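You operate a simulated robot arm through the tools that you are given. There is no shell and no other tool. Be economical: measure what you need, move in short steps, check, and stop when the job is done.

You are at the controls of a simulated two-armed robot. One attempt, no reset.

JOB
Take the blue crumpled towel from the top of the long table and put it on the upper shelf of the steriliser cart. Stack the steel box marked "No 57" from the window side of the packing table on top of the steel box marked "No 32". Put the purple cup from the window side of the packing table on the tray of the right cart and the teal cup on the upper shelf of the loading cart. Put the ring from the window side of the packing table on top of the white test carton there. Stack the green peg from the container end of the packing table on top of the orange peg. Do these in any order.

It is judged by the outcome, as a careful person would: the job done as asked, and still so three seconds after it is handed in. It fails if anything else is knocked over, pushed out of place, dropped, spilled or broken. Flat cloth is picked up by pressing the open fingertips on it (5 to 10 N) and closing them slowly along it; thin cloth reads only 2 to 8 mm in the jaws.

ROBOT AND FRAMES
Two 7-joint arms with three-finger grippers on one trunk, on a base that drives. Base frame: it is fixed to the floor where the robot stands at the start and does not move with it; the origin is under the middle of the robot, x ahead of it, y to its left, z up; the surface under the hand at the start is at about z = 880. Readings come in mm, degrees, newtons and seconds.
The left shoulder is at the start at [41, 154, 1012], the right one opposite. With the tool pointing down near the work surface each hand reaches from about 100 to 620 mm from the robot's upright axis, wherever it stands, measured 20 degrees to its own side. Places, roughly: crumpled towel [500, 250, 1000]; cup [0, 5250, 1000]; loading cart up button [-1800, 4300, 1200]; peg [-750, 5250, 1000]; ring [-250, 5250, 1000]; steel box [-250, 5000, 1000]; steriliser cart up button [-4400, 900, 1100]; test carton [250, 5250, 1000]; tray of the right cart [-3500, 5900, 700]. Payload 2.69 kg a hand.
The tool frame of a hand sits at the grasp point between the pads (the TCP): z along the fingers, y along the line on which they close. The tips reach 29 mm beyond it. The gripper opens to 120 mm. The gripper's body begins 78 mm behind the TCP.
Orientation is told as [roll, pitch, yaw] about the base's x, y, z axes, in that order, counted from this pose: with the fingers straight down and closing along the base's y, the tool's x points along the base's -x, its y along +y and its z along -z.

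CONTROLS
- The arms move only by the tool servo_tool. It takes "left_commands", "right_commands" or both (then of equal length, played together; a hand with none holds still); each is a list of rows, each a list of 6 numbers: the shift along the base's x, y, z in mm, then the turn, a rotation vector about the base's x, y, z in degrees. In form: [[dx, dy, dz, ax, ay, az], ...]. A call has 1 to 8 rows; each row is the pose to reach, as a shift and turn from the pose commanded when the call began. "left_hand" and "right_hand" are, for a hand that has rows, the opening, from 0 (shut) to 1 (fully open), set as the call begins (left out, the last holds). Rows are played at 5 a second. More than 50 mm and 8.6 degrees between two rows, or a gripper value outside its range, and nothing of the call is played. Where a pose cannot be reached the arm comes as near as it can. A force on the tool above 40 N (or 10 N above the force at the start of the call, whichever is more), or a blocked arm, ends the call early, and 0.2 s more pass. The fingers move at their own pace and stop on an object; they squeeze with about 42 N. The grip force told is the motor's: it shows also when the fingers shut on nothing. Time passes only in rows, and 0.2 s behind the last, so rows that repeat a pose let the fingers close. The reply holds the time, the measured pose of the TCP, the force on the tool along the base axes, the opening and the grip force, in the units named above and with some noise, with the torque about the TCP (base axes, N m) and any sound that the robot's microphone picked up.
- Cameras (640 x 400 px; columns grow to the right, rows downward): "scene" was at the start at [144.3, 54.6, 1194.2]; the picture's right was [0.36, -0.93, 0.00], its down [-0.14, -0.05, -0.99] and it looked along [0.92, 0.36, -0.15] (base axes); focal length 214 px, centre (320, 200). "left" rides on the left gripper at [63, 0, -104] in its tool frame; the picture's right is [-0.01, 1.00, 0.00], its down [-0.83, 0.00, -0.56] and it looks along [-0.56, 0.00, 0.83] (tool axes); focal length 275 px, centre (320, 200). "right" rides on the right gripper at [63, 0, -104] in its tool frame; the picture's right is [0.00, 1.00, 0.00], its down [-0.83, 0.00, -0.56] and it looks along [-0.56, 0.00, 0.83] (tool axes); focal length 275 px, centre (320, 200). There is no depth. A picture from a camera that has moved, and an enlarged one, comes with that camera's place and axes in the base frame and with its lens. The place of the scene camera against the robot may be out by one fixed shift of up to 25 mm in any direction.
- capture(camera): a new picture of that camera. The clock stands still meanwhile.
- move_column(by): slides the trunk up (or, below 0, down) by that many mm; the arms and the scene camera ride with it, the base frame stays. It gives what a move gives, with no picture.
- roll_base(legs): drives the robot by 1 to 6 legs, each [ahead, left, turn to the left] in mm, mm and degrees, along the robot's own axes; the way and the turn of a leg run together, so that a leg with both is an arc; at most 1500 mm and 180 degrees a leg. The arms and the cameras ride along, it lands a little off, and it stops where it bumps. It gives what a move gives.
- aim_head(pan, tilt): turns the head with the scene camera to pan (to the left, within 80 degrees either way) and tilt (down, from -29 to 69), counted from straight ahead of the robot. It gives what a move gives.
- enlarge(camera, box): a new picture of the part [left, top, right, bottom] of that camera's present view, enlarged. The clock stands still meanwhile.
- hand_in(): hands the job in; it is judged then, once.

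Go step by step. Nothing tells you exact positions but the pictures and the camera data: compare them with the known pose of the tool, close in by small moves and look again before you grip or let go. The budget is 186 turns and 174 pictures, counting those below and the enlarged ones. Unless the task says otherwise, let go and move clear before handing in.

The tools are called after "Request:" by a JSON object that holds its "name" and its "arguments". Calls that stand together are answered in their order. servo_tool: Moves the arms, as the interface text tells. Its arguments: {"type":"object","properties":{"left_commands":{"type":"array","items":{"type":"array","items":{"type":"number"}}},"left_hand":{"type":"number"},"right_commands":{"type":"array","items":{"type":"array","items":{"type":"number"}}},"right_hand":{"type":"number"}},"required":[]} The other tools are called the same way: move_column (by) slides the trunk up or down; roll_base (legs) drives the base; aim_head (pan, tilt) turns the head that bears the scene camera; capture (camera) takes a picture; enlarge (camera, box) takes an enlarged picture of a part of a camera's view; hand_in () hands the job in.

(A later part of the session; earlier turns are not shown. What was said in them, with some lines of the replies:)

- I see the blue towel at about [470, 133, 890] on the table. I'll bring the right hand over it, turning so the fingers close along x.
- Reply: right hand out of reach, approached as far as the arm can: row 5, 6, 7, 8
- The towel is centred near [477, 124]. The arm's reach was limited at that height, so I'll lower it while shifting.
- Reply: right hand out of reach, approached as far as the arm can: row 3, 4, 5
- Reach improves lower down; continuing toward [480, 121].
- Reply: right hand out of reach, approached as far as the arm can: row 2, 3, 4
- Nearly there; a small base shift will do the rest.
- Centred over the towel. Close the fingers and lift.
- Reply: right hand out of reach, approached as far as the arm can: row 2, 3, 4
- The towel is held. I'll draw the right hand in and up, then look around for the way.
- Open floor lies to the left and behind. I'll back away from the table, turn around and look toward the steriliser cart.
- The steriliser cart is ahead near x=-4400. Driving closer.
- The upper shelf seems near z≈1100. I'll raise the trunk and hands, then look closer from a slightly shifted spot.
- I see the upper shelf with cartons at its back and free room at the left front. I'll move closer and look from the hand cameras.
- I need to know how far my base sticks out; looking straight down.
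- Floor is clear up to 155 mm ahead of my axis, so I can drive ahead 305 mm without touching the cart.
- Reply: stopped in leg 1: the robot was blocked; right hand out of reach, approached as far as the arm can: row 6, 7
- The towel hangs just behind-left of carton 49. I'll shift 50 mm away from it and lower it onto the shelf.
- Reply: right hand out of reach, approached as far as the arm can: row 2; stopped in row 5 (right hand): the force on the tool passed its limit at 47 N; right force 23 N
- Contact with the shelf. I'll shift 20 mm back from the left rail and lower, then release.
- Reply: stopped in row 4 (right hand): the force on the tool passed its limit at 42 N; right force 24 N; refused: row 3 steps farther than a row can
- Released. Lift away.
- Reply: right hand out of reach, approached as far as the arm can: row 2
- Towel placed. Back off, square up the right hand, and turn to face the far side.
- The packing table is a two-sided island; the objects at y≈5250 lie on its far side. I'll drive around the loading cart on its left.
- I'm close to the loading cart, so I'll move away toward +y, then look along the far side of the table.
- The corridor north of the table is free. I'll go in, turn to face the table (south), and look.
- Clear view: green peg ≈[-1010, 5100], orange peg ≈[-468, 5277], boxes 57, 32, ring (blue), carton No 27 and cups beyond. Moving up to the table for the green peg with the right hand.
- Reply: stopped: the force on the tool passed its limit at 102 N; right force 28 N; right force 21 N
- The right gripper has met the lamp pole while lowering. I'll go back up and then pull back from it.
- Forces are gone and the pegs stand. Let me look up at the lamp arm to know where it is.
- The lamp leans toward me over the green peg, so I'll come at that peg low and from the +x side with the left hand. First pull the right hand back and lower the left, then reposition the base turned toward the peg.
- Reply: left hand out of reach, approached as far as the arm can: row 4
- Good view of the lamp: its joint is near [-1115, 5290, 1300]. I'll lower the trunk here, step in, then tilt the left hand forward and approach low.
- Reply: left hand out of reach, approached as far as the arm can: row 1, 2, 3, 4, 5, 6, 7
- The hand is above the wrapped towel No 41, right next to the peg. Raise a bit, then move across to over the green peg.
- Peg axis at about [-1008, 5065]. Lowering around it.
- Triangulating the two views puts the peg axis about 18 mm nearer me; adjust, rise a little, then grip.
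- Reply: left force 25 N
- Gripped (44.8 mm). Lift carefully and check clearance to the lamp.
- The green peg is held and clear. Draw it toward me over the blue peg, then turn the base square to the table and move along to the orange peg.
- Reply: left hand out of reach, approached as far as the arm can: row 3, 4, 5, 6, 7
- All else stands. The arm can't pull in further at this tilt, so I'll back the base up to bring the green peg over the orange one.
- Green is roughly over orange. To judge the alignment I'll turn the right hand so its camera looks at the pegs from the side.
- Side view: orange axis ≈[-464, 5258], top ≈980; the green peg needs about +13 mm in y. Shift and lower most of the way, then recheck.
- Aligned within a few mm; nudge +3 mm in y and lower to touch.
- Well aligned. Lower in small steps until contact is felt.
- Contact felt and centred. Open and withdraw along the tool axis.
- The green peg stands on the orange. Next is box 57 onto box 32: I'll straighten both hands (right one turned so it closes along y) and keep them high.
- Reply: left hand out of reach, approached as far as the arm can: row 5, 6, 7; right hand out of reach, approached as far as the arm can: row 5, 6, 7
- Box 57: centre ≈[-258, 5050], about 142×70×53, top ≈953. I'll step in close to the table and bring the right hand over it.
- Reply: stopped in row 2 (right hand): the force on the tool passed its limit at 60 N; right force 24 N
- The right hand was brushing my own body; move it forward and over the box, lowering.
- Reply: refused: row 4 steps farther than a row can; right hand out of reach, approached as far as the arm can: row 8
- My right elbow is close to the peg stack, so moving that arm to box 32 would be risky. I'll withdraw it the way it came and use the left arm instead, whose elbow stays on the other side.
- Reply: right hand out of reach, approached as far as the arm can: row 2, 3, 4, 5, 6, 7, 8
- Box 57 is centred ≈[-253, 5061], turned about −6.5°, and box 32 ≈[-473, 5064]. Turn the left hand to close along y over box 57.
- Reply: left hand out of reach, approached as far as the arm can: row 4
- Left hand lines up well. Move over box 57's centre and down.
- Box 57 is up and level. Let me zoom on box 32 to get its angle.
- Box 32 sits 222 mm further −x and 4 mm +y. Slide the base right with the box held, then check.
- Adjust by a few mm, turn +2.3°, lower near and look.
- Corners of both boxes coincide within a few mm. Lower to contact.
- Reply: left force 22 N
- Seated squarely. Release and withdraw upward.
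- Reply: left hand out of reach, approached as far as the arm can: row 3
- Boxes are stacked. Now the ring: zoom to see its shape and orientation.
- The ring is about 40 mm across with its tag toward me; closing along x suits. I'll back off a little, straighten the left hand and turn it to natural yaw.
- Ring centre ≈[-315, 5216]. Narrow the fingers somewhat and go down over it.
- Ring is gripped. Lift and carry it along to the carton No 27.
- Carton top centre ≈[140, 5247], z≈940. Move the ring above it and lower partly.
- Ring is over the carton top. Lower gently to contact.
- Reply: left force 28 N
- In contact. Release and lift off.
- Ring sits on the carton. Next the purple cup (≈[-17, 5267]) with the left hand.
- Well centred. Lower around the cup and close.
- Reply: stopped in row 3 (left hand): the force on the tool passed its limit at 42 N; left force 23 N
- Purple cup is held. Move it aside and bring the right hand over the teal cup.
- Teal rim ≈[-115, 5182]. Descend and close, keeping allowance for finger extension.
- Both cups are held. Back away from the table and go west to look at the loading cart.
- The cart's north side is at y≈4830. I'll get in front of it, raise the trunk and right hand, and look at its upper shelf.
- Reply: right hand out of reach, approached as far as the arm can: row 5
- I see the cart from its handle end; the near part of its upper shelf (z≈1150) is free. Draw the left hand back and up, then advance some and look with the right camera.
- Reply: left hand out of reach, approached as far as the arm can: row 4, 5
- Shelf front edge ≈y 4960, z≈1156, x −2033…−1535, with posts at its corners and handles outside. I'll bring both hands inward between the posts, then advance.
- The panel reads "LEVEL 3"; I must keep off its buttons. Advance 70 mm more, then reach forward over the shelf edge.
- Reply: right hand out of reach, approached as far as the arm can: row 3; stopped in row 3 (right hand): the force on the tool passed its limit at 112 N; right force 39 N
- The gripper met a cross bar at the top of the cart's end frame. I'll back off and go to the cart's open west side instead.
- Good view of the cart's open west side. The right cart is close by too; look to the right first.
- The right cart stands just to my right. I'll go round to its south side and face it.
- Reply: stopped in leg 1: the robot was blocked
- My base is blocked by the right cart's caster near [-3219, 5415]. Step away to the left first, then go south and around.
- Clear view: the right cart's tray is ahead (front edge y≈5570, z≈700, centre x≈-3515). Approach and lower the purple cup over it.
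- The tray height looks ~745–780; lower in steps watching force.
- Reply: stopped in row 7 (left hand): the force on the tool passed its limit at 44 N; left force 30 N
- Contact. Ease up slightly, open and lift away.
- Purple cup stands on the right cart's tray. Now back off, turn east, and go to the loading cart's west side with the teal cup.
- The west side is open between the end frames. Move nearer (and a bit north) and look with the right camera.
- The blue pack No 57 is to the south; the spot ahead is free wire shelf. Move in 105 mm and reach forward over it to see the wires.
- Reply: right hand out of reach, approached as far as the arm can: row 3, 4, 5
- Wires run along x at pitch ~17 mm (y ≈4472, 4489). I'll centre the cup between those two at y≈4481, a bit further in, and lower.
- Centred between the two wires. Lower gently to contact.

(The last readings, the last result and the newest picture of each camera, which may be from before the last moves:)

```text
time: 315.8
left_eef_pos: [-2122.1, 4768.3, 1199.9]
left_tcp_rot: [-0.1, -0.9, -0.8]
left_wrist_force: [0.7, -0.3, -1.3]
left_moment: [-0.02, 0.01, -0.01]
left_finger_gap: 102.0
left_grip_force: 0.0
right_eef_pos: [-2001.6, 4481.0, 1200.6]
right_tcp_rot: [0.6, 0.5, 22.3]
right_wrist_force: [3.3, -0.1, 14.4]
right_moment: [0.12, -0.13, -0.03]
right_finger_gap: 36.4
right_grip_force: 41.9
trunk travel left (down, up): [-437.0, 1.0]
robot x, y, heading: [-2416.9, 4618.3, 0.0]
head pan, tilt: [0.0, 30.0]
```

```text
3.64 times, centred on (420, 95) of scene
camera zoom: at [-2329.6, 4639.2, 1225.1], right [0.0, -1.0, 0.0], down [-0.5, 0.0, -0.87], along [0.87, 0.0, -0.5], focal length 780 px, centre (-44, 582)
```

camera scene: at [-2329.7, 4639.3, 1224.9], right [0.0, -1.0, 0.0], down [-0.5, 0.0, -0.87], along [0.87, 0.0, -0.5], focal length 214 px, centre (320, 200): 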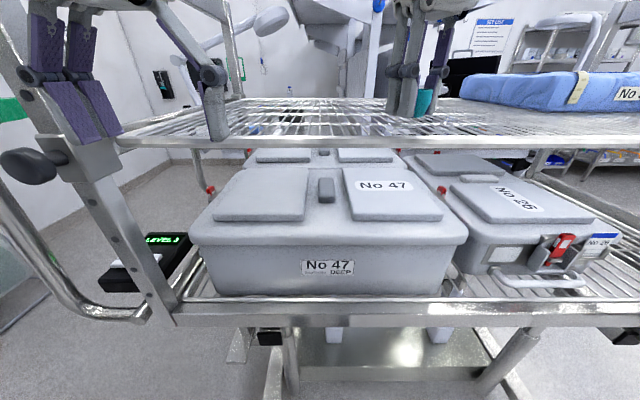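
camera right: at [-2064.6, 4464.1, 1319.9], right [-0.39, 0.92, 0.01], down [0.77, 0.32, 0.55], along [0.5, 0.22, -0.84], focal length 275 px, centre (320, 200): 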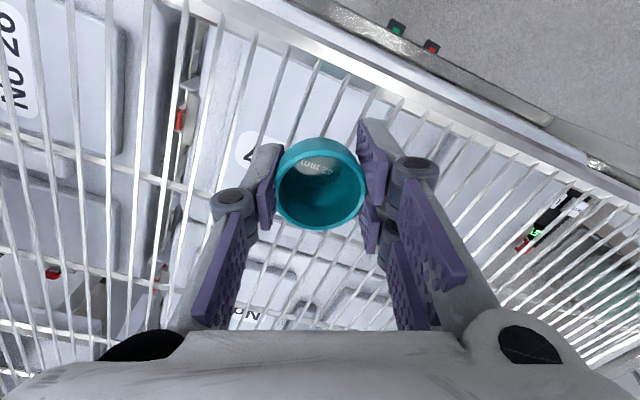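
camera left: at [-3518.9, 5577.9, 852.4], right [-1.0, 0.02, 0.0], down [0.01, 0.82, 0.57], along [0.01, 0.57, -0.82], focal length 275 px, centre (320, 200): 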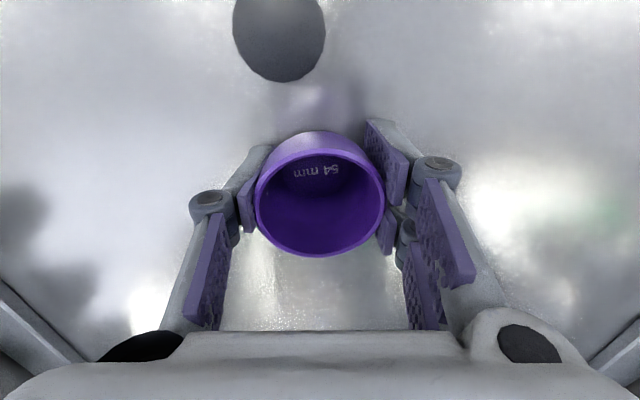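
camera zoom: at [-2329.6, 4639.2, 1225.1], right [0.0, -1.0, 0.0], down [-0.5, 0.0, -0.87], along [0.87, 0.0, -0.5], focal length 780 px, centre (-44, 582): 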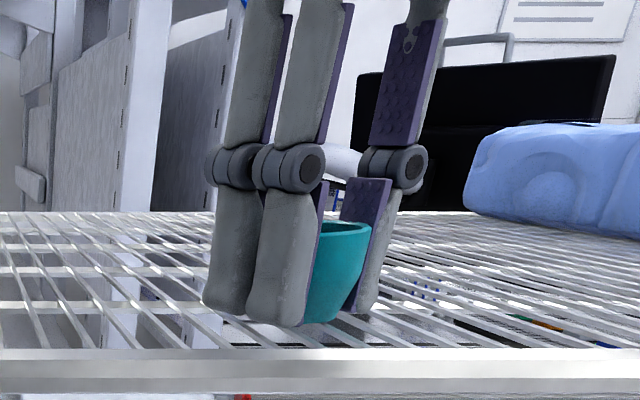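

Contact felt. Relax slightly and open.

Request:
{"name": "servo_tool", "arguments": {"right_commands": [[0, 0, 1, 0, 0, 0], [0, 0, 1, 0, 0, 0]]}}

Request:
{"name": "servo_tool", "arguments": {"right_commands": [[0, 0, 0, 0, 0, 0], [0, 0, 0, 0, 0, 0], [0, 0, 0, 0, 0, 0]], "right_hand": 0.75}}

Request:
{"name": "capture", "arguments": {"camera": "right"}}

Request:
{"name": "enlarge", "arguments": {"camera": "scene", "box": [370, 40, 470, 150]}}

```text
time: 316.4
left_eef_pos: [-2122.2, 4767.0, 1200.7]
left_tcp_rot: [0.0, -0.7, -0.8]
left_wrist_force: [-0.4, -0.1, 0.1]
left_moment: [-0.02, -0.02, -0.02]
left_finger_gap: 102.2
left_grip_force: 0.0
right_eef_pos: [-2002.2, 4481.3, 1199.5]
right_tcp_rot: [0.6, 0.6, 22.4]
right_wrist_force: [3.0, -1.1, 20.1]
right_moment: [0.18, -0.13, -0.06]
right_finger_gap: 36.2
right_grip_force: 41.5
trunk travel left (down, up): [-437.0, 1.0]
robot x, y, heading: [-2416.7, 4620.0, 0.0]
head pan, tilt: [0.0, 30.0]
```

```text
time: 317.2
left_eef_pos: [-2121.3, 4768.3, 1201.1]
left_tcp_rot: [-0.1, -0.7, -0.8]
left_wrist_force: [-0.3, -0.2, 0.2]
left_moment: [0.0, -0.02, -0.03]
left_finger_gap: 101.9
left_grip_force: 0.0
right_eef_pos: [-2001.0, 4481.1, 1196.8]
right_tcp_rot: [0.7, 0.9, 22.4]
right_wrist_force: [-0.2, -0.6, 0.3]
right_moment: [0.02, 0.0, -0.01]
right_finger_gap: 90.0
right_grip_force: 0.0
trunk travel left (down, up): [-437.0, 1.0]
robot x, y, heading: [-2419.4, 4621.7, 0.1]
head pan, tilt: [0.0, 30.0]
```

```text
36 pictures are left
camera right: at [-2056.5, 4456.1, 1302.3], right [-0.38, 0.92, 0.01], down [0.78, 0.32, 0.54], along [0.5, 0.22, -0.84], focal length 275 px, centre (320, 200)
```

right: 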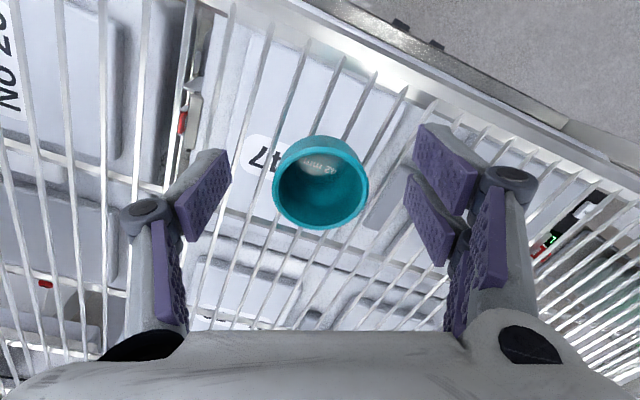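

```text
3.64 times, centred on (420, 95) of scene
camera zoom: at [-2328.8, 4639.0, 1224.7], right [0.0, -1.0, 0.0], down [-0.5, 0.0, -0.87], along [0.87, 0.0, -0.5], focal length 780 px, centre (-44, 582)
```

zoom: 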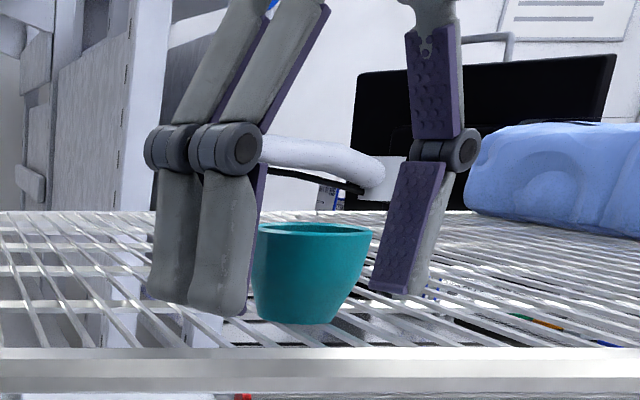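

The teal cup stands upright. Lift the hand clear and back out.

Request:
{"name": "servo_tool", "arguments": {"right_commands": [[0, 0, 12, 0, 0, 0], [-6, 0, 28, 0, 0, 0], [-15, 2, 42, 0, 0, 0], [-40, 5, 52, 0, 0, 0], [-75, 8, 58, 0, 0, 0], [-110, 10, 60, 0, 0, 0]]}}

Request:
{"name": "roll_base", "arguments": {"legs": [[-200, 0, 0]]}}

Request:
{"name": "capture", "arguments": {"camera": "scene"}}

```text
time: 318.6
left_eef_pos: [-2120.6, 4766.5, 1200.2]
left_tcp_rot: [0.1, -0.7, -0.8]
left_wrist_force: [0.3, 0.7, -1.0]
left_moment: [0.01, -0.03, 0.01]
left_finger_gap: 101.9
left_grip_force: 0.1
right_eef_pos: [-2111.6, 4489.3, 1258.8]
right_tcp_rot: [0.6, 0.8, 22.3]
right_wrist_force: [0.3, 0.7, -0.5]
right_moment: [0.0, 0.0, 0.02]
right_finger_gap: 90.1
right_grip_force: 0.0
right hand out of reach, approached as far as the arm can: row 2, 3, 4
trunk travel left (down, up): [-437.0, 1.0]
robot x, y, heading: [-2417.0, 4616.6, 0.2]
head pan, tilt: [0.0, 30.0]
```

```text
time: 320.2
left_eef_pos: [-2318.0, 4767.5, 1200.6]
left_tcp_rot: [0.1, -0.8, -0.8]
left_wrist_force: [0.7, -0.9, -0.2]
left_moment: [-0.02, -0.03, 0.01]
left_finger_gap: 102.1
left_grip_force: 0.0
right_eef_pos: [-2309.6, 4490.1, 1260.4]
right_tcp_rot: [0.6, 0.7, 22.3]
right_wrist_force: [-0.5, 0.9, 0.2]
right_moment: [0.04, -0.01, -0.01]
right_finger_gap: 90.1
right_grip_force: 0.0
trunk travel left (down, up): [-437.0, 1.0]
robot x, y, heading: [-2616.3, 4617.6, -0.1]
head pan, tilt: [0.0, 30.0]
```

```text
34 pictures are left
camera scene: at [-2527.0, 4639.1, 1224.7], right [0.0, -1.0, 0.0], down [-0.5, 0.0, -0.87], along [0.87, 0.0, -0.5], focal length 214 px, centre (320, 200)
```

scene: 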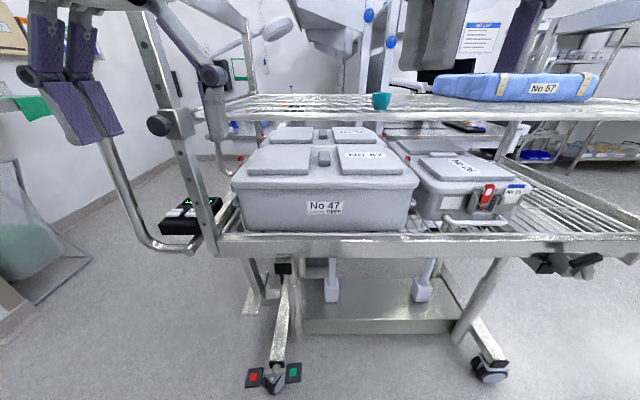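

The teal cup stands on the loading cart's upper shelf, and my earlier pictures showed the other items in place. Both hands are empty and clear, so I'm handing in.

Request:
{"name": "hand_in", "arguments": {}}

```text
The job is handed in.
```

I handed the job in with all six placements done, each checked in a picture after release. On the way the robot bumped into four things besides the items it moved:

- **Lamp pole on the packing table:** my right gripper pushed against it at about 100 N.
- **Loading cart end frame:** my right gripper pushed against its top bar at about 110 N. The cart had not visibly moved.
- **Right cart:** my base was stopped, most likely by one of its casters.
- **Steriliser cart:** my base was stopped close to it, probably by a wheel.

Nothing fell or tipped in the pictures I took afterwards. I did not measure whether the lamp or the carts shifted slightly.
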